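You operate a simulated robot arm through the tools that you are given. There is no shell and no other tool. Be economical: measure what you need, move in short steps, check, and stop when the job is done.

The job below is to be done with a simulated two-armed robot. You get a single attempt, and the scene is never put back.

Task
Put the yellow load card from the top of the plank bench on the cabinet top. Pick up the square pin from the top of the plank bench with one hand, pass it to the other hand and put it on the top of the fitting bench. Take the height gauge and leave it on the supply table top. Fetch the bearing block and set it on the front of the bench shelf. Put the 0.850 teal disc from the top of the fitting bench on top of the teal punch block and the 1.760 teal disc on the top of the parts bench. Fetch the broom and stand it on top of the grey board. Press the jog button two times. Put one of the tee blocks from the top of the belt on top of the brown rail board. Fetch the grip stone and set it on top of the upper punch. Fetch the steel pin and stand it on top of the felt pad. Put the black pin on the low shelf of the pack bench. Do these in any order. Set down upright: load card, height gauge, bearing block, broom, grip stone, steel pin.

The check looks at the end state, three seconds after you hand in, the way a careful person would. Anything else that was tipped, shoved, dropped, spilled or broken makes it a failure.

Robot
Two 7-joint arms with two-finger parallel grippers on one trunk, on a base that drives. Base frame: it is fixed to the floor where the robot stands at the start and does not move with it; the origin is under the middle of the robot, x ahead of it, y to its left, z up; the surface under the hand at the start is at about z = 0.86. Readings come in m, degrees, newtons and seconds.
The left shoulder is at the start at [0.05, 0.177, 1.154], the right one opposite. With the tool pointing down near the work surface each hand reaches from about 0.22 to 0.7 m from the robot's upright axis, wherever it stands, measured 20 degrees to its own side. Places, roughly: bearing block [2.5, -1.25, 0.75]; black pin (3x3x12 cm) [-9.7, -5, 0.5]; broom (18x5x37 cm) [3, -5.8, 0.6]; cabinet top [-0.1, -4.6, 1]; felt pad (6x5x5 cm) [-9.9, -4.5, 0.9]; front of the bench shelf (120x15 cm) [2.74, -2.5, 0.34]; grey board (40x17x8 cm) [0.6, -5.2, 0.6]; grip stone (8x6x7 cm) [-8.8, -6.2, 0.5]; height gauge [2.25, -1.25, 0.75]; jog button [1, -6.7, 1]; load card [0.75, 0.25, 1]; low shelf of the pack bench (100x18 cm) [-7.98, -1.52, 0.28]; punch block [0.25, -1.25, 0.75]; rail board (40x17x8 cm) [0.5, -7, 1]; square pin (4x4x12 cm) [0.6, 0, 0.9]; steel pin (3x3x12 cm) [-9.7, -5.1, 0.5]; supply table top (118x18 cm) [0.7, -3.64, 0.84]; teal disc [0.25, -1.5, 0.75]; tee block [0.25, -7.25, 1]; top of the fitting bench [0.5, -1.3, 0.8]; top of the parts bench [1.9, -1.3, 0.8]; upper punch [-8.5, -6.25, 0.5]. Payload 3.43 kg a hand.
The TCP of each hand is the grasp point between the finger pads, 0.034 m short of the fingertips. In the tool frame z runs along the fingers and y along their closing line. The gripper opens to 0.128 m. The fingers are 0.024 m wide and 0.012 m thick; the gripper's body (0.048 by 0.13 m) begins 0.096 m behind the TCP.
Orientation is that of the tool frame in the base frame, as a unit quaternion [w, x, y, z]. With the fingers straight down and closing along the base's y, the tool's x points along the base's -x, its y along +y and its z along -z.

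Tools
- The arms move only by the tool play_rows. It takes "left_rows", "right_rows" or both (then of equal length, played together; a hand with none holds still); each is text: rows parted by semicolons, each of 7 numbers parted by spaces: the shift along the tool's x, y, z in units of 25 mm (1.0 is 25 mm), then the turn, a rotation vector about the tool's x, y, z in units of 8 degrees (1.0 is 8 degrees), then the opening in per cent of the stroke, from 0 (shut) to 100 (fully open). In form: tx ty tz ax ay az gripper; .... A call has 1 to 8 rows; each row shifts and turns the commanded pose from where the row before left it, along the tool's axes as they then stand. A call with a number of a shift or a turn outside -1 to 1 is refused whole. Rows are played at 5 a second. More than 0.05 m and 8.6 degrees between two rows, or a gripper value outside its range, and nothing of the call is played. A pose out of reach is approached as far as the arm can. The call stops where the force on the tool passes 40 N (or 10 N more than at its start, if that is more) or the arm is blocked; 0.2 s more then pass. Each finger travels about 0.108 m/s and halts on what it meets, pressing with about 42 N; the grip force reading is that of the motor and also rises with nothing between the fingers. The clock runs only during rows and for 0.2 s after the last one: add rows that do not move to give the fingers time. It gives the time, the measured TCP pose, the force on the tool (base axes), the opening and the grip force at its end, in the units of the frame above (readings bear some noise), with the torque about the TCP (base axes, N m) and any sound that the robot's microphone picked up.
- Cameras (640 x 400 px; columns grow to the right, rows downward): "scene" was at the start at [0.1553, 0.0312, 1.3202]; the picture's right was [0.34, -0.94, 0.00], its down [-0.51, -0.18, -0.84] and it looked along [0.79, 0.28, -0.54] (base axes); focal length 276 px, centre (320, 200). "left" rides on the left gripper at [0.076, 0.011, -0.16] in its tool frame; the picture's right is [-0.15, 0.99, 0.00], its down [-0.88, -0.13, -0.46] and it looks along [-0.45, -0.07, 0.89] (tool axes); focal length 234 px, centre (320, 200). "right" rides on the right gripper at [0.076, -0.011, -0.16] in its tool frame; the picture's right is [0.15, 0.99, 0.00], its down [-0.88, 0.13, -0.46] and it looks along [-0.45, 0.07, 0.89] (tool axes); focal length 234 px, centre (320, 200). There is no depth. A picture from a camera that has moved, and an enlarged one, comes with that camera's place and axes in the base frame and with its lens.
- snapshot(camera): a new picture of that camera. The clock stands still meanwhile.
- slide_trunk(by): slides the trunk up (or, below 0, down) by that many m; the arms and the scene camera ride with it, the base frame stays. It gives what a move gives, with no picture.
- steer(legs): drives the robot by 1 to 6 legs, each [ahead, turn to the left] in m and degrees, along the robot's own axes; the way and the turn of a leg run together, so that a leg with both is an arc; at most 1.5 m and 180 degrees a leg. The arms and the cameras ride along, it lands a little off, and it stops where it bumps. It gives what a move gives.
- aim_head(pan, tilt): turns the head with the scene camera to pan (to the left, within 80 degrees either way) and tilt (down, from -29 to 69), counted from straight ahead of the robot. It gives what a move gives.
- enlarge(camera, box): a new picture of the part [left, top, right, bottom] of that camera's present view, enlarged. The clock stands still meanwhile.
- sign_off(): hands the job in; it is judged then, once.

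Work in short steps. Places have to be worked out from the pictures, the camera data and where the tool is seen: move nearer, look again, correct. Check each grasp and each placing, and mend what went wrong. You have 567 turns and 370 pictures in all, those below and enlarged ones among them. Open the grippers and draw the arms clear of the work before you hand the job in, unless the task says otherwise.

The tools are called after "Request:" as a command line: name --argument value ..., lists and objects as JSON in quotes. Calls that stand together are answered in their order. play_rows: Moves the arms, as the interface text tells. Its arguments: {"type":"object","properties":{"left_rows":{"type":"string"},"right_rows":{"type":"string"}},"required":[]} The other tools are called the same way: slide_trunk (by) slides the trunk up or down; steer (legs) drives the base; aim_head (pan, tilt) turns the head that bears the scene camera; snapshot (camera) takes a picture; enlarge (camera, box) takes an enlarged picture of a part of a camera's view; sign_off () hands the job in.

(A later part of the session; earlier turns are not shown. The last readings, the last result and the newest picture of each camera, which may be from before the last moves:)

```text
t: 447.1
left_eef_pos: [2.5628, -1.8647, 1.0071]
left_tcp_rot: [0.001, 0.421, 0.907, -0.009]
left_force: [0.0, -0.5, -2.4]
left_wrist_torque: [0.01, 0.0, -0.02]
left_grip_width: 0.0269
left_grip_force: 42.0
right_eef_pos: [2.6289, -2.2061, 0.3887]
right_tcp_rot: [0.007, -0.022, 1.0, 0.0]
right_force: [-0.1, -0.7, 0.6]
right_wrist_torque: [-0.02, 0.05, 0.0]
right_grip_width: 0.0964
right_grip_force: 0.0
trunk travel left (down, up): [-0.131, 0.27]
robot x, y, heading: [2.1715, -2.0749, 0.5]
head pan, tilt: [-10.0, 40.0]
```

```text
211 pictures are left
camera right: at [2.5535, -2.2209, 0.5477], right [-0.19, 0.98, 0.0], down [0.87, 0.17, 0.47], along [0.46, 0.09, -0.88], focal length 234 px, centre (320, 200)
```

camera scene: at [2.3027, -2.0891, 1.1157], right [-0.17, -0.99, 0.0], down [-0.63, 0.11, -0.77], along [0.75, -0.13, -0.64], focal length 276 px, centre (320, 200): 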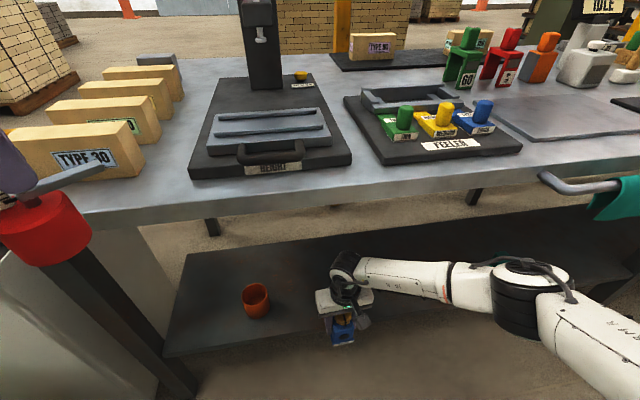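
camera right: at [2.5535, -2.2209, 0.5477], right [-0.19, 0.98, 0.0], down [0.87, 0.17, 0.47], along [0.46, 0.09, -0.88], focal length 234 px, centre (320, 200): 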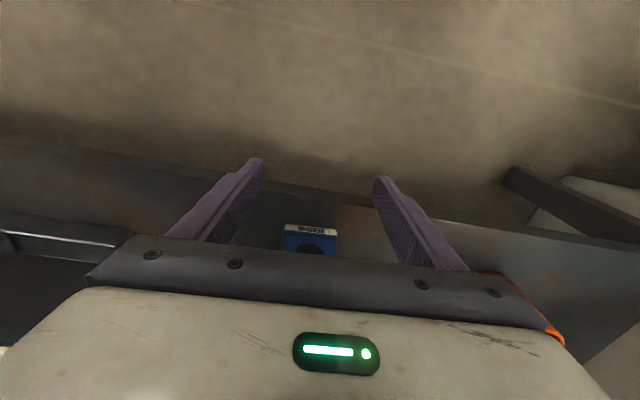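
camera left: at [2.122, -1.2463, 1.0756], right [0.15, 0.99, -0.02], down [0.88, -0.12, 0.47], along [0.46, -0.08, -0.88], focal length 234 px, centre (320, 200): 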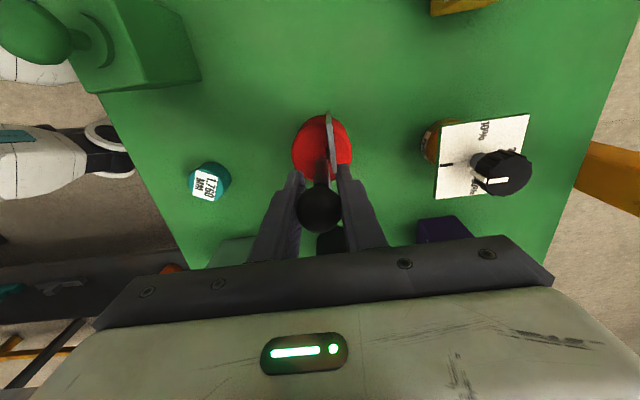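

Bearing block stands on the shelf front. Withdraw the right hand, raise, and back off.

Request:
play_rows --right_rows "1 0 0 0 0 0 75;1 0 0 0 0 0 75;1 0 0 0 0 0 75;1 0 0 0 0 0 75;1 0 0 0 0 0 75;0 0 -1 0 0 0 75;0 0 -1 0 0 0 75;0 0 -1 0 0 0 75"

Request:
snapshot --camera "scene"

Request:
slide_trunk --by 0.25

Request:
play_rows --right_rows "0 0 -1 0 0 0 75;0 0 -1 0 0 0 75;0 0 -1 0 0 0 75;0 0 -1 0 0 0 75;0 0 -1 0 0 0 75;0 0 -1 0 0 0 75;0 0 -1 0 0 0 75;0 0 -1 0 0 0 75"

Request:
steer --legs '[[-0.6, 0]]'

```text
t: 448.9
left_eef_pos: [2.5609, -1.8652, 1.0083]
left_tcp_rot: [0.002, 0.421, 0.907, -0.01]
left_force: [-0.3, 0.4, -2.1]
left_wrist_torque: [-0.04, 0.0, -0.03]
left_grip_width: 0.0271
left_grip_force: 41.9
right_eef_pos: [2.5044, -2.2129, 0.4618]
right_tcp_rot: [0.008, -0.022, 1.0, 0.001]
right_force: [0.3, -0.3, -0.1]
right_wrist_torque: [0.0, 0.0, 0.0]
right_grip_width: 0.0958
right_grip_force: 0.0
trunk travel left (down, up): [-0.131, 0.27]
robot x, y, heading: [2.1718, -2.0757, 0.3]
head pan, tilt: [-10.0, 40.0]
```

```text
210 pictures are left
camera scene: at [2.3274, -2.0891, 1.1158], right [-0.17, -0.99, 0.0], down [-0.63, 0.11, -0.77], along [0.75, -0.13, -0.64], focal length 276 px, centre (320, 200)
```

scene: 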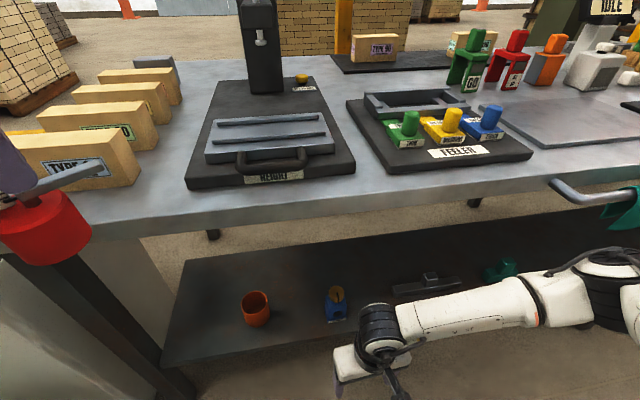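

```text
t: 451.5
left_eef_pos: [2.5624, -1.8654, 1.2568]
left_tcp_rot: [0.001, 0.42, 0.908, -0.01]
left_force: [0.0, 0.1, -1.0]
left_wrist_torque: [-0.04, 0.04, -0.02]
left_grip_width: 0.0272
left_grip_force: 42.2
right_eef_pos: [2.5055, -2.2121, 0.7114]
right_tcp_rot: [0.007, -0.022, 1.0, 0.0]
right_force: [-0.1, 0.1, 0.5]
right_wrist_torque: [-0.01, 0.0, -0.02]
right_grip_width: 0.0963
right_grip_force: 0.0
trunk travel left (down, up): [-0.381, 0.02]
robot x, y, heading: [2.1758, -2.0755, 0.4]
head pan, tilt: [-10.0, 40.0]
```

```text
t: 453.3
left_eef_pos: [2.5621, -1.8641, 1.257]
left_tcp_rot: [0.001, 0.42, 0.908, -0.009]
left_force: [-0.3, -0.4, -1.9]
left_wrist_torque: [0.0, 0.01, -0.02]
left_grip_width: 0.027
left_grip_force: 41.9
right_eef_pos: [2.5025, -2.2134, 0.9112]
right_tcp_rot: [0.008, -0.023, 1.0, 0.0]
right_force: [-0.3, 0.3, -0.4]
right_wrist_torque: [-0.01, 0.03, 0.02]
right_grip_width: 0.0961
right_grip_force: 0.0
trunk travel left (down, up): [-0.381, 0.02]
robot x, y, heading: [2.1745, -2.078, 0.4]
head pan, tilt: [-10.0, 40.0]
```

```text
t: 456.7
left_eef_pos: [1.9674, -1.8677, 1.257]
left_tcp_rot: [0.002, 0.421, 0.907, -0.01]
left_force: [-0.3, 0.3, -0.9]
left_wrist_torque: [-0.05, -0.01, 0.02]
left_grip_width: 0.0267
left_grip_force: 42.2
right_eef_pos: [1.9061, -2.2154, 0.9102]
right_tcp_rot: [0.007, -0.02, 1.0, 0.001]
right_force: [0.0, -0.1, -0.3]
right_wrist_torque: [0.01, 0.01, -0.01]
right_grip_width: 0.0958
right_grip_force: 0.0
trunk travel left (down, up): [-0.381, 0.02]
robot x, y, heading: [1.5739, -2.0725, -0.1]
head pan, tilt: [-10.0, 40.0]
```

Now carry the gauge to the supply table's west side.

Request:
steer --legs '[[0, 180], [0, 10], [1.5, 0], [0, 80], [1.25, 0], [0, 90]]'

Request:
aim_head --pan 0 --tilt 40

Request:
snapshot --camera "scene"

```text
t: 485.3
left_eef_pos: [0.4588, -3.375, 1.2579]
left_tcp_rot: [0.001, 0.432, 0.902, -0.01]
left_force: [-0.2, 0.0, -1.0]
left_wrist_torque: [-0.02, -0.03, 0.0]
left_grip_width: 0.0271
left_grip_force: 41.9
right_eef_pos: [0.3904, -3.722, 0.9114]
right_tcp_rot: [0.007, -0.01, 1.0, 0.001]
right_force: [0.3, 0.1, 0.0]
right_wrist_torque: [0.0, 0.03, -0.01]
right_grip_width: 0.0961
right_grip_force: 0.0
trunk travel left (down, up): [-0.381, 0.02]
robot x, y, heading: [0.065, -3.576, -1.4]
head pan, tilt: [-10.0, 40.0]
```

```text
t: 486.1
left_eef_pos: [0.4601, -3.3752, 1.2579]
left_tcp_rot: [0.0, 0.431, 0.902, -0.01]
left_force: [0.3, -0.5, -1.0]
left_wrist_torque: [-0.05, 0.02, 0.0]
left_grip_width: 0.0267
left_grip_force: 41.5
right_eef_pos: [0.3896, -3.7224, 0.9108]
right_tcp_rot: [0.007, -0.01, 1.0, 0.0]
right_force: [-0.2, -0.1, 0.0]
right_wrist_torque: [-0.01, -0.02, -0.02]
right_grip_width: 0.0961
right_grip_force: 0.1
trunk travel left (down, up): [-0.381, 0.02]
robot x, y, heading: [0.0649, -3.5756, -1.5]
head pan, tilt: [0.0, 40.0]
```

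```text
209 pictures are left
camera scene: at [0.2199, -3.5786, 1.3658], right [-0.02, -1.0, 0.0], down [-0.64, 0.01, -0.77], along [0.77, -0.02, -0.64], focal length 276 px, centre (320, 200)
```

scene: 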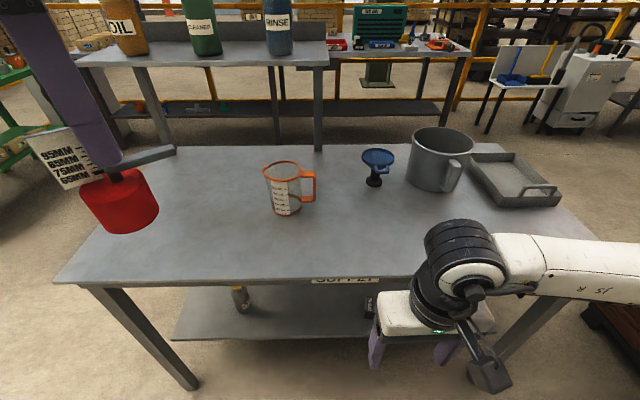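

Request:
play_rows --right_rows "0 0 -1 0 0 0 60;0 0 -1 0 0 0 60;0 0 -1 0 0 0 60;0 0 -1 0 0 0 60"

Request:
steer --legs '[[0.1, 0]]'

Request:
play_rows --left_rows "-0.82 1 0 0 0 0 0;-0.82 1 0 0 0 0 0;-0.82 1 0 0 0 0 0;-0.82 1 0 0 0 0 0;0 0 1 0 0 0 0;0 0 1 0 0 0 0;0 0 1 0 0 0 0;0 0 1 0 0 0 0"

Request:
play_rows --left_rows "0 0 1 0 0 0 0;0 0 1 0 0 0 0;0 0 1 0 0 0 0;0 0 1 0 0 0 0;0 0 1 0 0 0 0;0 0 1 0 0 0 0"

Request:
snapshot --camera "scene"

```text
t: 487.1
left_eef_pos: [0.4589, -3.3745, 1.257]
left_tcp_rot: [0.001, 0.432, 0.902, -0.009]
left_force: [0.8, -0.2, -1.7]
left_wrist_torque: [0.0, -0.03, -0.01]
left_grip_width: 0.0268
left_grip_force: 41.8
right_eef_pos: [0.3882, -3.7205, 1.0108]
right_tcp_rot: [0.006, -0.01, 1.0, 0.001]
right_force: [-0.4, 0.5, 0.8]
right_wrist_torque: [-0.02, 0.01, 0.02]
right_grip_width: 0.0769
right_grip_force: 0.1
trunk travel left (down, up): [-0.381, 0.02]
robot x, y, heading: [0.063, -3.5741, -1.2]
head pan, tilt: [0.0, 40.0]
```

```text
t: 488.2
left_eef_pos: [0.5594, -3.3772, 1.2583]
left_tcp_rot: [0.001, 0.433, 0.901, -0.01]
left_force: [0.9, 0.3, -2.2]
left_wrist_torque: [-0.02, 0.0, -0.02]
left_grip_width: 0.0267
left_grip_force: 42.5
right_eef_pos: [0.489, -3.7241, 1.0114]
right_tcp_rot: [0.007, -0.009, 1.0, 0.001]
right_force: [-0.1, -0.3, 0.0]
right_wrist_torque: [0.0, 0.03, 0.0]
right_grip_width: 0.0769
right_grip_force: 0.1
trunk travel left (down, up): [-0.381, 0.02]
robot x, y, heading: [0.1609, -3.5794, -1.2]
head pan, tilt: [0.0, 40.0]
```

```text
t: 490.0
left_eef_pos: [0.6882, -3.3806, 1.1559]
left_tcp_rot: [0.002, 0.432, 0.902, -0.009]
left_force: [0.8, 0.2, -1.9]
left_wrist_torque: [-0.07, 0.0, 0.04]
left_grip_width: 0.0268
left_grip_force: 42.4
right_eef_pos: [0.4895, -3.7243, 1.0101]
right_tcp_rot: [0.007, -0.01, 1.0, 0.001]
right_force: [0.4, 0.4, 0.4]
right_wrist_torque: [-0.02, 0.0, -0.02]
right_grip_width: 0.0768
right_grip_force: 0.0
trunk travel left (down, up): [-0.381, 0.02]
robot x, y, heading: [0.1601, -3.5786, -1.4]
head pan, tilt: [0.0, 40.0]
```

```text
t: 491.4
left_eef_pos: [0.6874, -3.384, 1.0063]
left_tcp_rot: [0.001, 0.432, 0.902, -0.01]
left_force: [-0.2, -0.3, -2.2]
left_wrist_torque: [-0.03, 0.01, 0.02]
left_grip_width: 0.027
left_grip_force: 41.5
right_eef_pos: [0.4881, -3.7235, 1.0104]
right_tcp_rot: [0.006, -0.009, 1.0, 0.0]
right_force: [0.7, 0.2, -0.2]
right_wrist_torque: [0.02, 0.0, 0.02]
right_grip_width: 0.0767
right_grip_force: 0.1
trunk travel left (down, up): [-0.381, 0.02]
robot x, y, heading: [0.1615, -3.5792, -1.0]
head pan, tilt: [0.0, 40.0]
```

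```text
208 pictures are left
camera scene: at [0.32, -3.5807, 1.3658], right [-0.02, -1.0, 0.0], down [-0.64, 0.01, -0.77], along [0.77, -0.02, -0.64], focal length 276 px, centre (320, 200)
```

scene: 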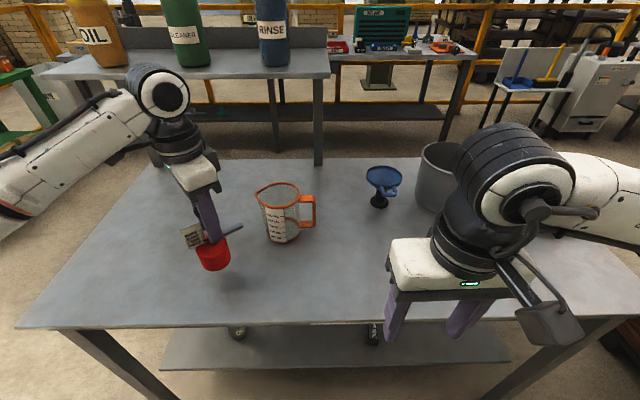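

Request:
play_rows --left_rows "0 0 0.9 0 0 0 0;0 0 0.7 0 0 0 0;0 0 0.15 0 0 0 0;0 0 0.15 0 0 0 0"

Request:
enlarge --camera "scene" --box '[140, 150, 300, 310]'

```text
t: 492.4
left_eef_pos: [0.6862, -3.3837, 0.9615]
left_tcp_rot: [0.002, 0.432, 0.902, -0.01]
left_force: [1.3, 0.7, 7.1]
left_wrist_torque: [0.05, 0.09, 0.0]
left_grip_width: 0.0269
left_grip_force: 42.0
right_eef_pos: [0.4877, -3.7241, 1.0113]
right_tcp_rot: [0.006, -0.009, 1.0, 0.002]
right_force: [-0.2, 0.7, -0.2]
right_wrist_torque: [0.02, 0.03, -0.02]
right_grip_width: 0.077
right_grip_force: 0.0
trunk travel left (down, up): [-0.381, 0.02]
robot x, y, heading: [0.1625, -3.5811, -1.5]
head pan, tilt: [0.0, 40.0]
```

```text
2.50 times, centred on (220, 230) of scene
camera zoom: at [0.3196, -3.5809, 1.3659], right [-0.02, -1.0, 0.0], down [-0.64, 0.01, -0.77], along [0.77, -0.02, -0.64], focal length 690 px, centre (570, 125)
```

zoom: 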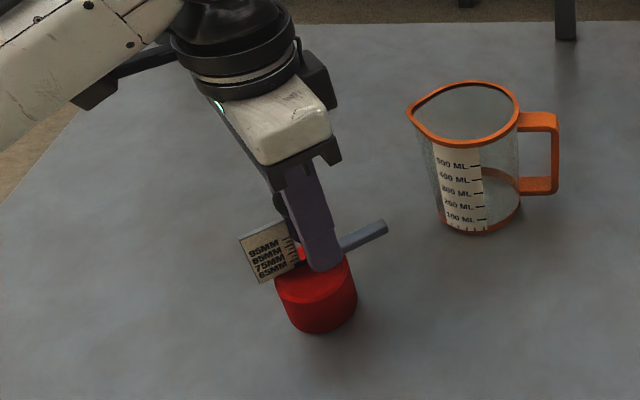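

Contact. Release and lift.

Request:
play_rows --left_rows "0 0 0 0 0 0 30;0 0 0 0 0 0 45;0 0 0 0 0 0 60;0 0 -0.6 0 0 0 60;0 0 -1 0 0 0 60;0 0 -1 0 0 0 60;0 0 -1 0 0 0 60;0 0 -1 0 0 0 60"

Request:
enlarge --camera "scene" --box '[140, 150, 300, 310]'

```text
t: 494.2
left_eef_pos: [0.6861, -3.3816, 1.0748]
left_tcp_rot: [0.001, 0.432, 0.902, -0.011]
left_force: [0.4, -0.2, 0.7]
left_wrist_torque: [-0.01, -0.01, -0.02]
left_grip_width: 0.0767
left_grip_force: 0.0
right_eef_pos: [0.4886, -3.724, 1.0115]
right_tcp_rot: [0.007, -0.009, 1.0, 0.001]
right_force: [0.1, 0.4, 0.4]
right_wrist_torque: [0.02, 0.0, -0.01]
right_grip_width: 0.077
right_grip_force: 0.2
trunk travel left (down, up): [-0.381, 0.02]
robot x, y, heading: [0.1643, -3.5767, -1.3]
head pan, tilt: [0.0, 40.0]
```

```text
2.50 times, centred on (220, 230) of scene
camera zoom: at [0.3194, -3.581, 1.3658], right [-0.02, -1.0, 0.0], down [-0.64, 0.01, -0.77], along [0.77, -0.02, -0.64], focal length 690 px, centre (570, 125)
```

zoom: 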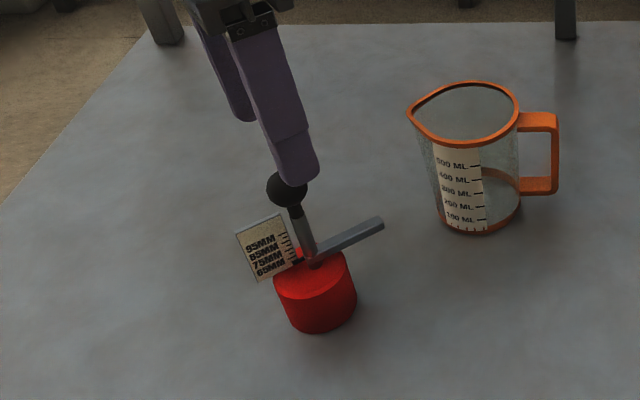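

Gauge stands upright. Lift away, back off and look toward the broom area (south-east).

Request:
play_rows --left_rows "0 0 -1 0 0 0 60;0 0 -1 0 0 0 60;0.8 -0.8 -0.5 0 0 0 60;0.8 -0.8 0 0 0 0 60;0.8 -0.8 0 0 0 0 60;0.8 -0.8 0 0 0 0 60;0.8 -0.8 0 0 0 0 60"

Request:
steer --legs '[[-0.3, 0], [0, -60]]'

Request:
aim_head --pan 0 --tilt 15

Request:
snapshot --camera "scene"

```text
t: 495.8
left_eef_pos: [0.5462, -3.368, 1.1366]
left_tcp_rot: [0.002, 0.433, 0.901, -0.009]
left_force: [0.7, 0.2, -0.6]
left_wrist_torque: [0.0, -0.01, -0.03]
left_grip_width: 0.0768
left_grip_force: 0.1
right_eef_pos: [0.4878, -3.7242, 1.0114]
right_tcp_rot: [0.006, -0.01, 1.0, 0.001]
right_force: [0.3, -0.1, 0.4]
right_wrist_torque: [-0.01, -0.03, 0.0]
right_grip_width: 0.0768
right_grip_force: 0.0
trunk travel left (down, up): [-0.381, 0.02]
robot x, y, heading: [0.1599, -3.5785, -1.2]
head pan, tilt: [0.0, 40.0]
```

```text
t: 500.5
left_eef_pos: [0.2385, -3.7963, 1.1371]
left_tcp_rot: [-0.003, 0.823, 0.568, -0.009]
left_force: [0.5, 1.1, -0.1]
left_wrist_torque: [-0.03, -0.01, -0.01]
left_grip_width: 0.0767
left_grip_force: 0.1
right_eef_pos: [-0.0982, -3.9268, 1.0129]
right_tcp_rot: [0.007, 0.49, 0.872, -0.003]
right_force: [-0.1, 0.1, 0.5]
right_wrist_torque: [0.01, -0.01, 0.01]
right_grip_width: 0.0766
right_grip_force: 0.1
trunk travel left (down, up): [-0.381, 0.02]
robot x, y, heading: [-0.1396, -3.5706, -61.1]
head pan, tilt: [0.0, 40.0]
```

```text
t: 501.4
left_eef_pos: [0.2391, -3.7972, 1.1364]
left_tcp_rot: [-0.004, 0.824, 0.567, -0.009]
left_force: [-0.6, -0.7, -0.9]
left_wrist_torque: [0.02, 0.03, 0.01]
left_grip_width: 0.0769
left_grip_force: 0.1
right_eef_pos: [-0.0988, -3.9257, 1.0115]
right_tcp_rot: [0.007, 0.49, 0.872, -0.003]
right_force: [0.9, 0.2, -0.1]
right_wrist_torque: [0.01, 0.0, 0.04]
right_grip_width: 0.0765
right_grip_force: 0.1
trunk travel left (down, up): [-0.381, 0.02]
robot x, y, heading: [-0.14, -3.5661, -61.2]
head pan, tilt: [0.0, 15.0]
```

```text
205 pictures are left
camera scene: at [-0.0565, -3.714, 1.4053], right [-0.87, -0.48, 0.0], down [-0.13, 0.23, -0.97], along [0.47, -0.84, -0.26], focal length 276 px, centre (320, 200)
```

scene: 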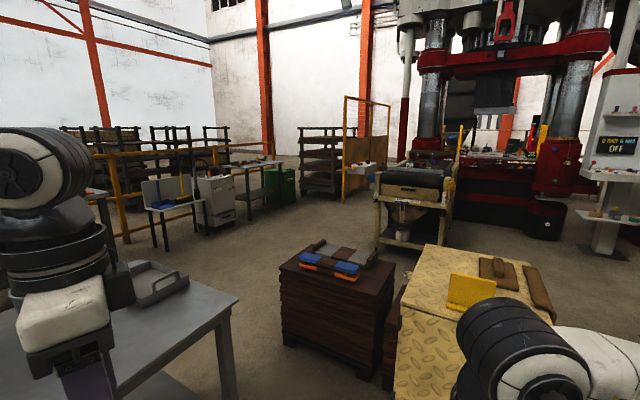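

Request:
enlarge --camera "scene" --box '[120, 140, 320, 260]'

```text
3.20 times, centred on (220, 200) of scene
camera zoom: at [-0.0565, -3.714, 1.4053], right [-0.87, -0.48, 0.0], down [-0.13, 0.23, -0.97], along [0.47, -0.84, -0.26], focal length 883 px, centre (640, 200)
```

zoom: 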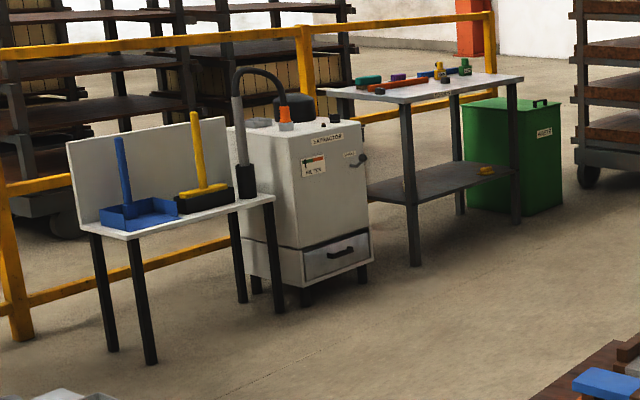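

I'll take the west corridor (between cabinet and trolley). First extend both arms forward to keep the robot narrow.

Request:
play_rows --left_rows "-0.98 0.61 0 0 0 0 60;-0.98 0.61 0 0 0 0 60;-0.98 0.61 0 0 0 0 60;-0.98 0.61 0 0 0 0 60;-0.98 0.61 0 0 0 0 60;-0.98 0.61 0 0 0 0 60;-0.98 0.61 0 0 0 0 60;-0.98 0.61 0 0 0 0 60" --right_rows "-1 0 -0.7 0 0 0 60;-1 0 -0.7 0 0 0 60;-1 0 -0.7 0 0 0 60;-1 0 -0.7 0 0 0 60;-1 0 -0.7 0 0 0 60;-1 0 -0.7 0 0 0 60;-1 0 -0.7 0 0 0 60;-1 0 -0.7 0 0 0 60"

Request:
steer --legs '[[0, -100], [0.55, 0], [0, 71]]'

Request:
snapshot --camera "scene"

```text
t: 503.2
left_eef_pos: [0.2814, -4.0239, 1.1356]
left_tcp_rot: [-0.003, 0.825, 0.566, -0.009]
left_force: [-0.9, 0.8, 0.0]
left_wrist_torque: [0.01, 0.02, -0.01]
left_grip_width: 0.0767
left_grip_force: 0.1
right_eef_pos: [0.0045, -4.0972, 1.1524]
right_tcp_rot: [0.006, 0.49, 0.872, -0.002]
right_force: [-0.1, 0.0, -0.7]
right_wrist_torque: [0.01, -0.03, -0.02]
right_grip_width: 0.0766
right_grip_force: 0.1
trunk travel left (down, up): [-0.381, 0.02]
robot x, y, heading: [-0.1387, -3.5719, -60.8]
head pan, tilt: [0.0, 15.0]
```

```text
t: 513.6
left_eef_pos: [-0.5038, -4.3495, 1.1347]
left_tcp_rot: [-0.006, 0.939, 0.344, -0.007]
left_force: [-0.1, -0.1, 0.2]
left_wrist_torque: [0.03, 0.0, -0.01]
left_grip_width: 0.0768
left_grip_force: 0.1
right_eef_pos: [-0.7819, -4.2786, 1.1526]
right_tcp_rot: [0.005, 0.692, 0.722, -0.004]
right_force: [0.0, 0.9, -0.4]
right_wrist_torque: [0.01, -0.01, 0.01]
right_grip_width: 0.0767
right_grip_force: 0.0
trunk travel left (down, up): [-0.381, 0.02]
robot x, y, heading: [-0.6562, -3.7509, -89.8]
head pan, tilt: [0.0, 15.0]
```

```text
203 pictures are left
camera scene: at [-0.6519, -3.9139, 1.4054], right [-1.0, 0.0, 0.0], down [0.0, 0.26, -0.97], along [0.0, -0.97, -0.26], focal length 276 px, centre (320, 200)
```

scene: 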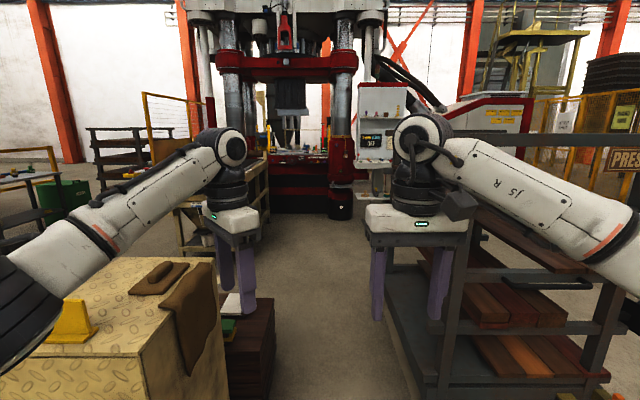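

The corridor is too tight for the elbows. I'll look for an eastern route instead: reverse north and look south-east.

Request:
steer --legs '[[-1.3, 0], [0, 90], [1.3, 0], [0, -45]]'

Request:
snapshot --camera "scene"

```text
t: 532.2
left_eef_pos: [1.162, -2.8387, 1.1349]
left_tcp_rot: [-0.003, 0.752, 0.659, -0.009]
left_force: [0.1, -0.5, 0.4]
left_wrist_torque: [0.02, -0.01, -0.01]
left_grip_width: 0.0769
left_grip_force: 0.0
right_eef_pos: [0.908, -2.9732, 1.1521]
right_tcp_rot: [0.007, 0.384, 0.923, -0.002]
right_force: [0.2, 0.5, -0.2]
right_wrist_torque: [0.02, -0.02, -0.02]
right_grip_width: 0.0769
right_grip_force: 0.1
trunk travel left (down, up): [-0.381, 0.02]
robot x, y, heading: [0.6512, -2.4964, -47.6]
head pan, tilt: [0.0, 15.0]
```

```text
202 pictures are left
camera scene: at [0.7609, -2.6156, 1.4054], right [-0.74, -0.67, 0.0], down [-0.17, 0.19, -0.97], along [0.65, -0.71, -0.26], focal length 276 px, centre (320, 200)
```

scene: 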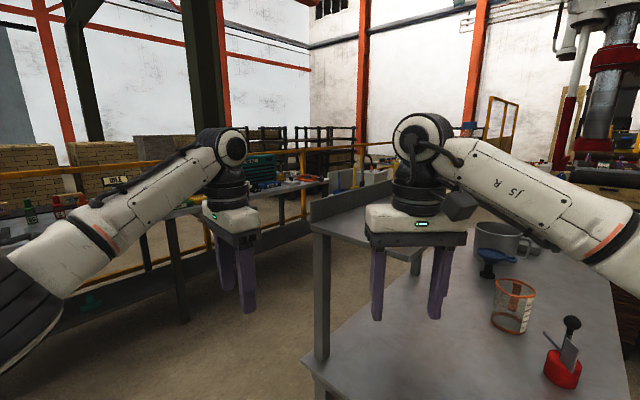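

There is an eastern aisle between the supply table and the long bench. Drive to x≈2.05 and look south.

Request:
steer --legs '[[0, 50], [1.35, 0], [0, -92]]'

Request:
snapshot --camera "scene"

```text
t: 545.0
left_eef_pos: [2.1487, -3.0266, 1.1348]
left_tcp_rot: [-0.006, 0.937, 0.35, -0.008]
left_force: [0.1, 0.4, 0.2]
left_wrist_torque: [0.02, -0.03, -0.02]
left_grip_width: 0.0767
left_grip_force: 0.1
right_eef_pos: [1.8674, -2.9596, 1.1521]
right_tcp_rot: [0.005, 0.686, 0.727, -0.005]
right_force: [0.7, 0.0, 0.2]
right_wrist_torque: [0.0, -0.04, 0.01]
right_grip_width: 0.0769
right_grip_force: 0.1
trunk travel left (down, up): [-0.381, 0.02]
robot x, y, heading: [1.9901, -2.429, -88.8]
head pan, tilt: [0.0, 15.0]
```

```text
201 pictures are left
camera scene: at [1.9944, -2.5936, 1.4054], right [-1.0, -0.02, 0.0], down [0.0, 0.26, -0.97], along [0.02, -0.97, -0.26], focal length 276 px, centre (320, 200)
```

scene: 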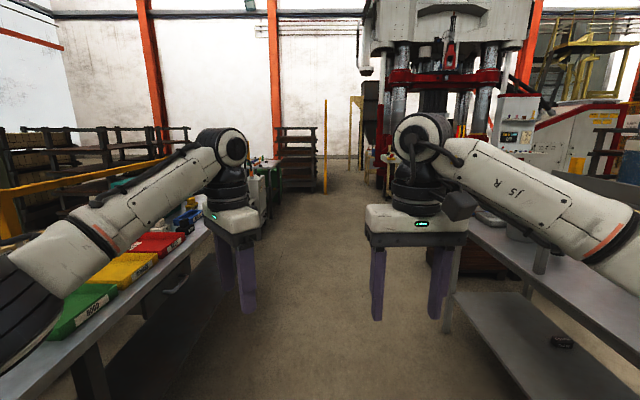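

Request:
steer --legs '[[1.5, 0], [1.45, 0]]'

Request:
aim_head --pan 60 --tilt 30

Request:
snapshot --camera "scene"

```text
t: 559.2
left_eef_pos: [2.1678, -5.9723, 1.1355]
left_tcp_rot: [-0.006, 0.938, 0.346, -0.007]
left_force: [0.5, 0.6, 0.2]
left_wrist_torque: [0.02, 0.03, -0.01]
left_grip_width: 0.0769
left_grip_force: 0.0
right_eef_pos: [1.8872, -5.9027, 1.1525]
right_tcp_rot: [0.006, 0.691, 0.723, -0.004]
right_force: [-1.2, -0.3, 0.7]
right_wrist_torque: [0.02, 0.02, 0.0]
right_grip_width: 0.077
right_grip_force: 0.0
trunk travel left (down, up): [-0.381, 0.02]
robot x, y, heading: [2.0102, -5.3736, -89.6]
head pan, tilt: [0.0, 15.0]
```

```text
t: 560.5
left_eef_pos: [2.1684, -5.9727, 1.1338]
left_tcp_rot: [-0.005, 0.939, 0.345, -0.007]
left_force: [0.9, -0.4, -0.1]
left_wrist_torque: [-0.01, 0.0, 0.01]
left_grip_width: 0.0769
left_grip_force: 0.0
right_eef_pos: [1.888, -5.9024, 1.1541]
right_tcp_rot: [0.006, 0.689, 0.725, -0.004]
right_force: [0.1, -0.6, 0.1]
right_wrist_torque: [-0.03, 0.0, 0.0]
right_grip_width: 0.0769
right_grip_force: 0.0
trunk travel left (down, up): [-0.381, 0.02]
robot x, y, heading: [2.0165, -5.3731, -89.6]
head pan, tilt: [60.0, 30.0]
```

```text
200 pictures are left
camera scene: at [2.0956, -5.4892, 1.3812], right [-0.49, -0.87, 0.0], down [-0.43, 0.25, -0.87], along [0.75, -0.43, -0.5], focal length 276 px, centre (320, 200)
```

scene: 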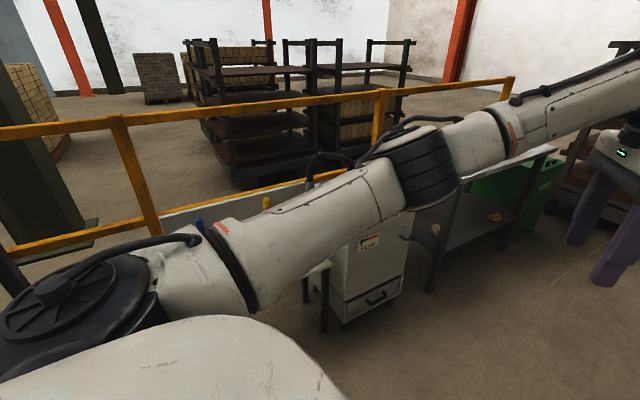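

Request:
play_rows --left_rows "0.98 -0.61 0 0 0 0 60;0.98 -0.61 0 0 0 0 60;0.98 -0.61 0 0 0 0 60;0.98 -0.61 0 0 0 0 60;0.98 -0.61 0 0 0 0 60;0.98 -0.61 0 0 0 0 60;0.98 -0.61 0 0 0 0 60;0.98 -0.61 0 0 0 0 60" --right_rows "1 -0.3 0 0 0 0 60;1 -0.3 0 0 0 0 60;1 -0.3 0 0 0 0 60;1 -0.3 0 0 0 0 60;1 -0.3 0 0 0 0 60;1 -0.3 0 0 0 0 60;1 -0.3 0 0 0 0 60;1 -0.3 0 0 0 0 60"

Request:
steer --legs '[[0, 90]]'

Request:
aim_head --pan 0 --tilt 35

Request:
snapshot --camera "scene"

```text
t: 562.4
left_eef_pos: [2.2376, -5.7507, 1.1347]
left_tcp_rot: [-0.005, 0.938, 0.346, -0.009]
left_force: [-0.1, 0.6, 0.1]
left_wrist_torque: [0.02, 0.03, 0.0]
left_grip_width: 0.0769
left_grip_force: 0.1
right_eef_pos: [1.8187, -5.7041, 1.1518]
right_tcp_rot: [0.006, 0.69, 0.724, -0.005]
right_force: [0.7, -0.3, 0.2]
right_wrist_torque: [0.0, -0.03, 0.01]
right_grip_width: 0.0772
right_grip_force: 0.1
trunk travel left (down, up): [-0.381, 0.02]
robot x, y, heading: [2.0103, -5.3768, -89.5]
head pan, tilt: [60.0, 30.0]
```

```text
t: 566.6
left_eef_pos: [2.394, -5.1558, 1.1344]
left_tcp_rot: [0.001, 0.422, 0.906, -0.01]
left_force: [-0.3, 0.8, 0.4]
left_wrist_torque: [-0.02, -0.01, -0.01]
left_grip_width: 0.0769
left_grip_force: 0.2
right_eef_pos: [2.3438, -5.5744, 1.1503]
right_tcp_rot: [0.008, -0.02, 1.0, 0.001]
right_force: [-0.4, 0.1, 0.1]
right_wrist_torque: [-0.03, -0.02, 0.0]
right_grip_width: 0.0767
right_grip_force: 0.0
trunk travel left (down, up): [-0.381, 0.02]
robot x, y, heading: [2.0153, -5.3762, 0.3]
head pan, tilt: [60.0, 30.0]
```

```text
t: 567.9
left_eef_pos: [2.3937, -5.1554, 1.1359]
left_tcp_rot: [0.002, 0.423, 0.906, -0.009]
left_force: [0.5, 0.1, -0.4]
left_wrist_torque: [-0.02, 0.0, 0.02]
left_grip_width: 0.0767
left_grip_force: 0.0
right_eef_pos: [2.3439, -5.5742, 1.1506]
right_tcp_rot: [0.007, -0.02, 1.0, 0.0]
right_force: [-0.2, -0.6, 0.2]
right_wrist_torque: [0.01, -0.01, 0.01]
right_grip_width: 0.0768
right_grip_force: 0.0
trunk travel left (down, up): [-0.381, 0.02]
robot x, y, heading: [2.0136, -5.3775, -0.1]
head pan, tilt: [0.0, 35.0]
```

```text
199 pictures are left
camera scene: at [2.1746, -5.3745, 1.3734], right [0.0, -1.0, 0.0], down [-0.57, 0.0, -0.82], along [0.82, 0.0, -0.57], focal length 276 px, centre (320, 200)
```

scene: 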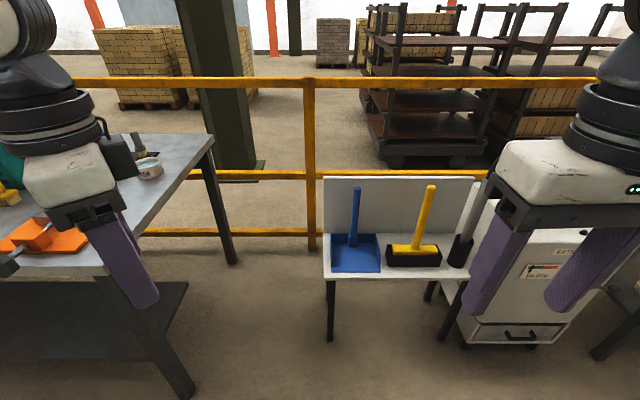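

The broom stands on a low table (z≈0.44) at about (3.05, −5.80). Drive closer.

Request:
steer --legs '[[0, -28.4], [0.55, 0], [0, 28.4]]'

Request:
snapshot --camera "scene"

Request:
snapshot --camera "right"

```text
t: 573.9
left_eef_pos: [2.8791, -5.418, 1.1354]
left_tcp_rot: [0.002, 0.423, 0.906, -0.01]
left_force: [0.6, -0.3, 0.5]
left_wrist_torque: [-0.04, -0.04, -0.01]
left_grip_width: 0.0768
left_grip_force: 0.1
right_eef_pos: [2.8292, -5.8366, 1.1519]
right_tcp_rot: [0.006, -0.02, 1.0, 0.001]
right_force: [-0.7, -0.1, -0.3]
right_wrist_torque: [-0.04, -0.01, 0.0]
right_grip_width: 0.0771
right_grip_force: 0.0
trunk travel left (down, up): [-0.381, 0.02]
robot x, y, heading: [2.5014, -5.6349, -0.1]
head pan, tilt: [0.0, 35.0]
```

```text
198 pictures are left
camera scene: at [2.66, -5.6369, 1.3734], right [0.0, -1.0, 0.0], down [-0.57, 0.0, -0.82], along [0.82, 0.0, -0.57], focal length 276 px, centre (320, 200)
```

scene: 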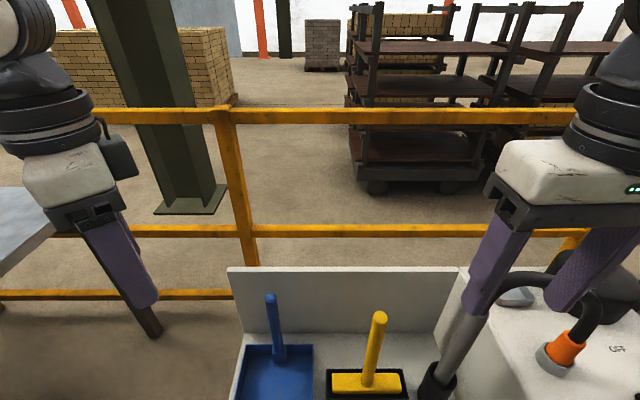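

```text
197 pictures are left
camera right: at [2.7522, -5.8511, 1.3092], right [-0.19, 0.98, 0.0], down [0.87, 0.16, 0.47], along [0.46, 0.09, -0.88], focal length 234 px, centre (320, 200)
```

right: 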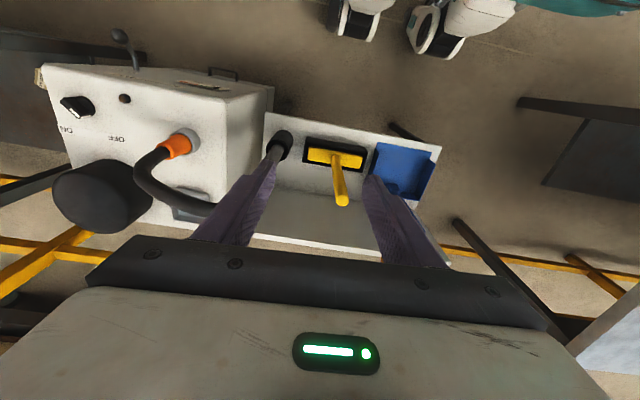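

Handle top is at about (2.985, −5.757, 0.853). Move the right hand above it.

Request:
play_rows --right_rows "-0.9 0.415 0 0 0 0 60;-0.9 0.415 0 0 0 0 60;-0.9 0.415 0 0 0 0 60;-0.9 0.415 0 0 0 0 60;-0.9 0.415 0 0 0 0 60;-0.9 0.415 0 0 0 0 60;-0.9 0.415 0 0 0 0 60;0 0 1 0 0 0 60"

Request:
play_rows --right_rows "0 0 1 0 0 0 60;0 0 1 0 0 0 60;0 0 1 0 0 0 60;0 0 1 0 0 0 60;0 0 1 0 0 0 60"

Request:
snapshot --camera "right"

Request:
snapshot --camera "scene"

```text
t: 575.7
left_eef_pos: [2.8799, -5.4188, 1.1345]
left_tcp_rot: [0.001, 0.423, 0.906, -0.009]
left_force: [0.6, 0.5, -0.8]
left_wrist_torque: [-0.06, -0.02, 0.03]
left_grip_width: 0.0769
left_grip_force: 0.1
right_eef_pos: [2.9855, -5.7596, 1.1291]
right_tcp_rot: [0.008, -0.019, 1.0, 0.001]
right_force: [1.0, -0.1, -0.2]
right_wrist_torque: [0.0, 0.0, -0.02]
right_grip_width: 0.0769
right_grip_force: 0.0
trunk travel left (down, up): [-0.381, 0.02]
robot x, y, heading: [2.5028, -5.6382, -0.1]
head pan, tilt: [0.0, 35.0]
```

```text
t: 576.9
left_eef_pos: [2.8793, -5.4188, 1.1358]
left_tcp_rot: [0.001, 0.424, 0.906, -0.009]
left_force: [-0.8, 0.5, 0.2]
left_wrist_torque: [0.0, -0.01, -0.01]
left_grip_width: 0.0767
left_grip_force: 0.0
right_eef_pos: [2.9852, -5.7583, 1.0023]
right_tcp_rot: [0.007, -0.02, 1.0, 0.001]
right_force: [0.3, -0.4, -0.4]
right_wrist_torque: [-0.02, 0.0, 0.0]
right_grip_width: 0.0766
right_grip_force: 0.0
trunk travel left (down, up): [-0.381, 0.02]
robot x, y, heading: [2.5026, -5.638, -0.1]
head pan, tilt: [0.0, 35.0]
```

```text
196 pictures are left
camera right: at [2.9085, -5.7725, 1.1612], right [-0.19, 0.98, 0.0], down [0.87, 0.16, 0.47], along [0.46, 0.09, -0.88], focal length 234 px, centre (320, 200)
```

right: 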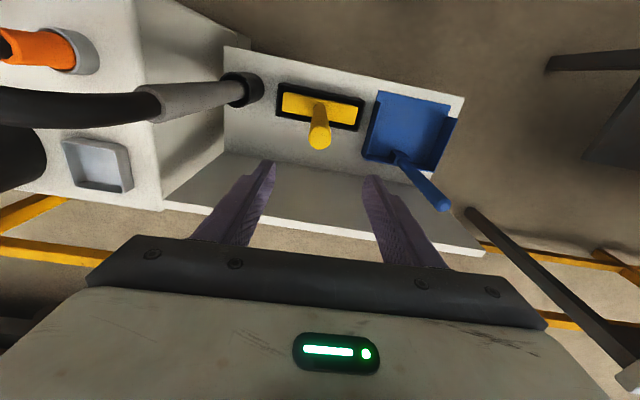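

```text
195 pictures are left
camera scene: at [2.6601, -5.6374, 1.3734], right [0.0, -1.0, 0.0], down [-0.57, 0.0, -0.82], along [0.82, 0.0, -0.57], focal length 276 px, centre (320, 200)
```

scene: 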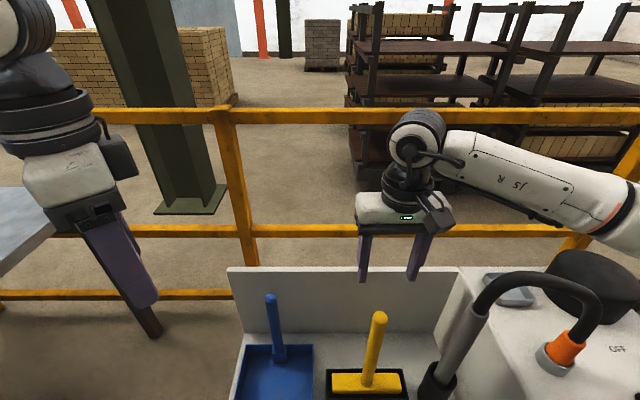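

Request:
play_rows --right_rows "0 0 1 0 0 0 60;0 0 1 0 0 0 60;0 0 1 0 0 0 60;0 0 1 0 0 0 60;0 0 1 0 0 0 60;0 0 1 0 0 0 60;0 0 1 0 0 0 60;0 0 1 0 0 0 60"

Request:
play_rows --right_rows "0 0 0.6 0 0 0 60;0 0 0 0 0 0 20;0 0 0 0 0 0 0;0 0 0 0 0 0 0;0 0 0 0 0 0 0"

Request:
snapshot --camera "right"

```text
t: 578.7
left_eef_pos: [2.8787, -5.4186, 1.1357]
left_tcp_rot: [0.002, 0.424, 0.906, -0.01]
left_force: [0.0, 0.1, 0.1]
left_wrist_torque: [0.01, -0.02, 0.03]
left_grip_width: 0.0768
left_grip_force: 0.0
right_eef_pos: [2.9887, -5.7571, 0.8018]
right_tcp_rot: [0.007, -0.021, 1.0, 0.002]
right_force: [0.6, -0.7, 0.4]
right_wrist_torque: [0.02, -0.01, 0.01]
right_grip_width: 0.0768
right_grip_force: 0.3
trunk travel left (down, up): [-0.381, 0.02]
robot x, y, heading: [2.4974, -5.6362, -0.1]
head pan, tilt: [0.0, 35.0]
```

```text
t: 579.9
left_eef_pos: [2.8807, -5.4181, 1.1345]
left_tcp_rot: [0.002, 0.424, 0.906, -0.009]
left_force: [0.1, -0.9, 0.4]
left_wrist_torque: [0.01, 0.0, 0.0]
left_grip_width: 0.0766
left_grip_force: 0.0
right_eef_pos: [2.9885, -5.7582, 0.7872]
right_tcp_rot: [0.007, -0.02, 1.0, 0.0]
right_force: [0.8, -0.6, 0.0]
right_wrist_torque: [-0.32, -0.26, 0.04]
right_grip_width: 0.0296
right_grip_force: 42.2
trunk travel left (down, up): [-0.381, 0.02]
robot x, y, heading: [2.4981, -5.6402, 0.1]
head pan, tilt: [0.0, 35.0]
```

```text
194 pictures are left
camera right: at [2.9121, -5.7717, 0.9452], right [-0.19, 0.98, 0.0], down [0.87, 0.16, 0.47], along [0.46, 0.09, -0.88], focal length 234 px, centre (320, 200)
```

right: 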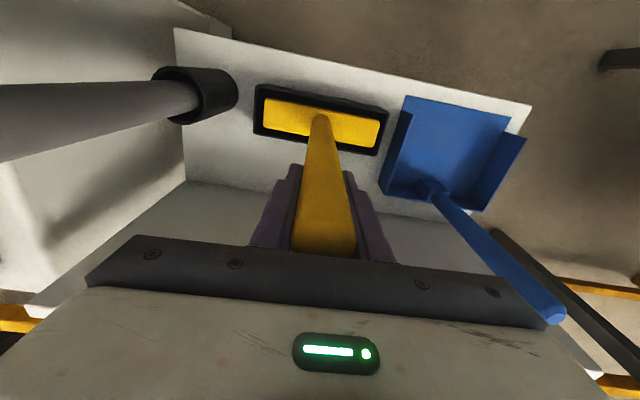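

Handle gripped (3 cm). Lift.

Request:
play_rows --right_rows "0 0 -0.5 0 0 0 0;0 0 -1 0 0 0 0;0 0 -1 0 0 0 0;0 0 -1 0 0 0 0;0 0 -1 0 0 0 0;0 0 -1 0 0 0 0;0 0 -1 0 0 0 0;0 0 -1 0 0 0 0"

Request:
snapshot --camera "scene"

```text
t: 581.7
left_eef_pos: [2.8804, -5.4187, 1.1347]
left_tcp_rot: [0.001, 0.424, 0.906, -0.009]
left_force: [0.7, 0.0, -0.7]
left_wrist_torque: [0.04, 0.01, 0.02]
left_grip_width: 0.0767
left_grip_force: 0.0
right_eef_pos: [2.9863, -5.7572, 0.9753]
right_tcp_rot: [0.007, -0.02, 1.0, 0.001]
right_force: [0.8, 0.8, -5.3]
right_wrist_torque: [0.06, -0.09, -0.01]
right_grip_width: 0.0296
right_grip_force: 41.6
trunk travel left (down, up): [-0.381, 0.02]
robot x, y, heading: [2.4986, -5.6386, 0.1]
head pan, tilt: [0.0, 35.0]
```

```text
193 pictures are left
camera scene: at [2.6602, -5.6373, 1.3733], right [0.0, -1.0, 0.0], down [-0.57, 0.0, -0.82], along [0.82, 0.0, -0.57], focal length 276 px, centre (320, 200)
```

scene: 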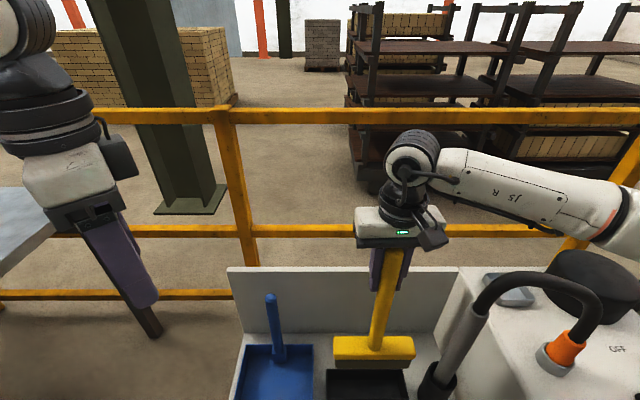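

The broom came out of its tray cleanly; its bottom is ~0.30 below the TCP. Raise it and drive west toward the plank stack with the grey board.

Request:
play_rows --right_rows "0 0 -1 0 0 0 0;0 0 -1 0 0 0 0;0 0 -1 0 0 0 0;0 0 -1 0 0 0 0;0 0 -1 0 0 0 0;0 0 -1 0 0 0 0;0 0 -1 0 0 0 0;0 0 -1 0 0 0 0"

Request:
play_rows --right_rows "1 0 0 0 0 0 0;1 0 0 0 0 0 0;1 0 0 0 0 0 0;1 0 0 0 0 0 0;1 0 0 0 0 0 0;1 0 0 0 0 0 0" --left_rows "0 0 -1 0 0 0 60;0 0 -1 0 0 0 60;0 0 -1 0 0 0 60;0 0 -1 0 0 0 60;0 0 0 0 0 0 60;0 0 0 0 0 0 60"

Request:
steer --legs '[[-0.5, 0], [0, 175]]'

Request:
aim_head --pan 0 --tilt 18

Request:
snapshot --camera "scene"

```text
t: 583.5
left_eef_pos: [2.8798, -5.4183, 1.1355]
left_tcp_rot: [0.003, 0.423, 0.906, -0.01]
left_force: [-0.2, -0.4, 1.1]
left_wrist_torque: [0.01, -0.03, -0.02]
left_grip_width: 0.077
left_grip_force: 0.0
right_eef_pos: [2.9825, -5.7583, 1.1768]
right_tcp_rot: [0.007, -0.019, 1.0, 0.001]
right_force: [-0.4, -0.7, -5.5]
right_wrist_torque: [0.0, -0.09, -0.05]
right_grip_width: 0.0297
right_grip_force: 42.0
trunk travel left (down, up): [-0.381, 0.02]
robot x, y, heading: [2.5034, -5.6361, 0.1]
head pan, tilt: [0.0, 35.0]
```

```text
t: 584.9
left_eef_pos: [2.8796, -5.4175, 1.2354]
left_tcp_rot: [0.001, 0.423, 0.906, -0.009]
left_force: [-0.5, -0.1, 0.3]
left_wrist_torque: [-0.04, -0.01, -0.02]
left_grip_width: 0.0767
left_grip_force: 0.0
right_eef_pos: [2.8334, -5.7647, 1.1729]
right_tcp_rot: [0.006, -0.02, 1.0, 0.001]
right_force: [-0.4, -0.1, -5.1]
right_wrist_torque: [-0.01, -0.07, 0.0]
right_grip_width: 0.0295
right_grip_force: 41.9
trunk travel left (down, up): [-0.381, 0.02]
robot x, y, heading: [2.5017, -5.6376, -0.1]
head pan, tilt: [0.0, 35.0]
```

```text
t: 594.9
left_eef_pos: [1.605, -5.8152, 1.2351]
left_tcp_rot: [-0.009, 0.881, -0.473, -0.001]
left_force: [0.5, 0.7, 0.3]
left_wrist_torque: [-0.01, 0.03, -0.01]
left_grip_width: 0.0767
left_grip_force: 0.0
right_eef_pos: [1.6879, -5.4753, 1.1738]
right_tcp_rot: [0.001, 0.999, -0.035, -0.008]
right_force: [-0.5, -0.7, -5.0]
right_wrist_torque: [-0.02, 0.04, 0.0]
right_grip_width: 0.0294
right_grip_force: 42.3
trunk travel left (down, up): [-0.381, 0.02]
robot x, y, heading: [2.0026, -5.6359, 173.7]
head pan, tilt: [0.0, 35.0]
```

```text
t: 595.7
left_eef_pos: [1.6039, -5.815, 1.2343]
left_tcp_rot: [-0.01, 0.881, -0.473, -0.001]
left_force: [0.0, 0.9, -0.1]
left_wrist_torque: [-0.02, 0.0, 0.02]
left_grip_width: 0.077
left_grip_force: 0.1
right_eef_pos: [1.6895, -5.4746, 1.1727]
right_tcp_rot: [0.0, 0.999, -0.034, -0.007]
right_force: [-0.6, -0.4, -5.4]
right_wrist_torque: [0.1, 0.07, 0.03]
right_grip_width: 0.0296
right_grip_force: 42.5
trunk travel left (down, up): [-0.381, 0.02]
robot x, y, heading: [2.0033, -5.6374, 173.4]
head pan, tilt: [0.0, 18.0]
```

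```text
192 pictures are left
camera scene: at [1.845, -5.6179, 1.4003], right [0.11, 0.99, 0.0], down [0.31, -0.03, -0.95], along [-0.94, 0.11, -0.31], focal length 276 px, centre (320, 200)
```

scene: 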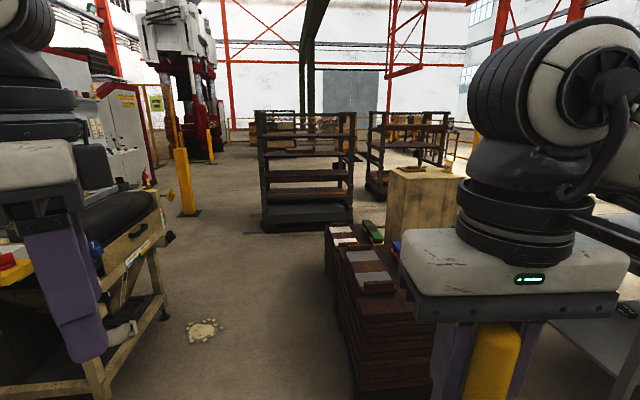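

Request:
steer --legs '[[0, 12], [1.35, 0], [0, -95]]'

Request:
aim_head --pan 0 --tilt 42

Request:
snapshot --camera "scene"

```text
t: 607.3
left_eef_pos: [0.4297, -5.4068, 1.235]
left_tcp_rot: [0.008, -0.353, 0.936, -0.005]
left_force: [0.1, 0.2, 0.0]
left_wrist_torque: [0.0, 0.02, -0.02]
left_grip_width: 0.0766
left_grip_force: 0.0
right_eef_pos: [0.7771, -5.4445, 1.1737]
right_tcp_rot: [-0.004, 0.729, -0.685, -0.006]
right_force: [0.1, 0.4, -6.5]
right_wrist_torque: [0.03, 0.02, -0.02]
right_grip_width: 0.0297
right_grip_force: 42.1
trunk travel left (down, up): [-0.381, 0.02]
robot x, y, heading: [0.6602, -5.7807, 91.5]
head pan, tilt: [0.0, 18.0]
```

```text
t: 608.1
left_eef_pos: [0.4284, -5.4064, 1.2357]
left_tcp_rot: [0.007, -0.352, 0.936, -0.005]
left_force: [-0.1, -0.1, 0.1]
left_wrist_torque: [-0.02, 0.02, 0.01]
left_grip_width: 0.0767
left_grip_force: 0.0
right_eef_pos: [0.7774, -5.4449, 1.1739]
right_tcp_rot: [-0.004, 0.729, -0.684, -0.006]
right_force: [0.1, -1.0, -5.6]
right_wrist_torque: [0.07, 0.03, 0.01]
right_grip_width: 0.0296
right_grip_force: 42.1
trunk travel left (down, up): [-0.381, 0.02]
robot x, y, heading: [0.658, -5.7791, 91.1]
head pan, tilt: [0.0, 42.0]
```

```text
191 pictures are left
camera scene: at [0.6568, -5.6254, 1.3629], right [1.0, 0.02, 0.0], down [0.01, -0.67, -0.74], along [-0.02, 0.74, -0.67], focal length 276 px, centre (320, 200)
```

scene: 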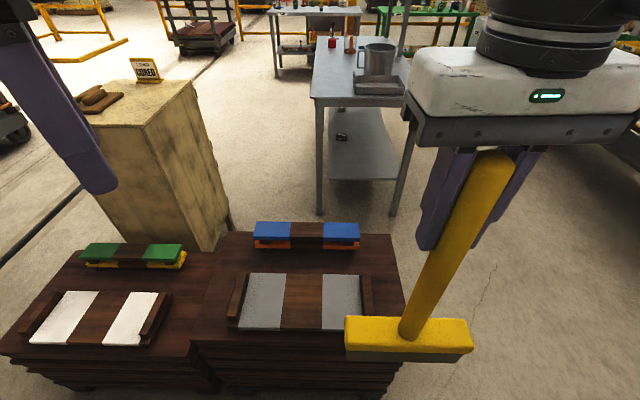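

Grey board: x 0.41–0.79, y −5.32…−5.14. I shift the robot 20 cm west so the target is on the right hand's side.

Request:
steer --legs '[[0, 90], [0.2, 0], [0, -91]]'

Request:
snapshot --camera "scene"

```text
t: 617.4
left_eef_pos: [0.2349, -5.4092, 1.2351]
left_tcp_rot: [0.007, -0.348, 0.938, -0.005]
left_force: [-0.2, 0.6, -0.1]
left_wrist_torque: [0.01, -0.01, 0.02]
left_grip_width: 0.0766
left_grip_force: 0.1
right_eef_pos: [0.5829, -5.451, 1.1735]
right_tcp_rot: [-0.004, 0.726, -0.688, -0.005]
right_force: [0.1, 0.4, -4.8]
right_wrist_torque: [0.0, 0.0, 0.0]
right_grip_width: 0.0296
right_grip_force: 41.6
trunk travel left (down, up): [-0.381, 0.02]
robot x, y, heading: [0.458, -5.7852, 90.7]
head pan, tilt: [0.0, 42.0]
```

```text
190 pictures are left
camera scene: at [0.4609, -5.6312, 1.3628], right [1.0, 0.01, 0.0], down [0.01, -0.67, -0.74], along [-0.01, 0.74, -0.67], focal length 276 px, centre (320, 200)
```

scene: 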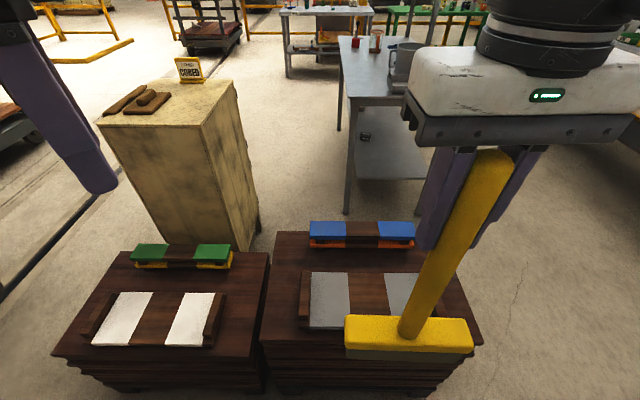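

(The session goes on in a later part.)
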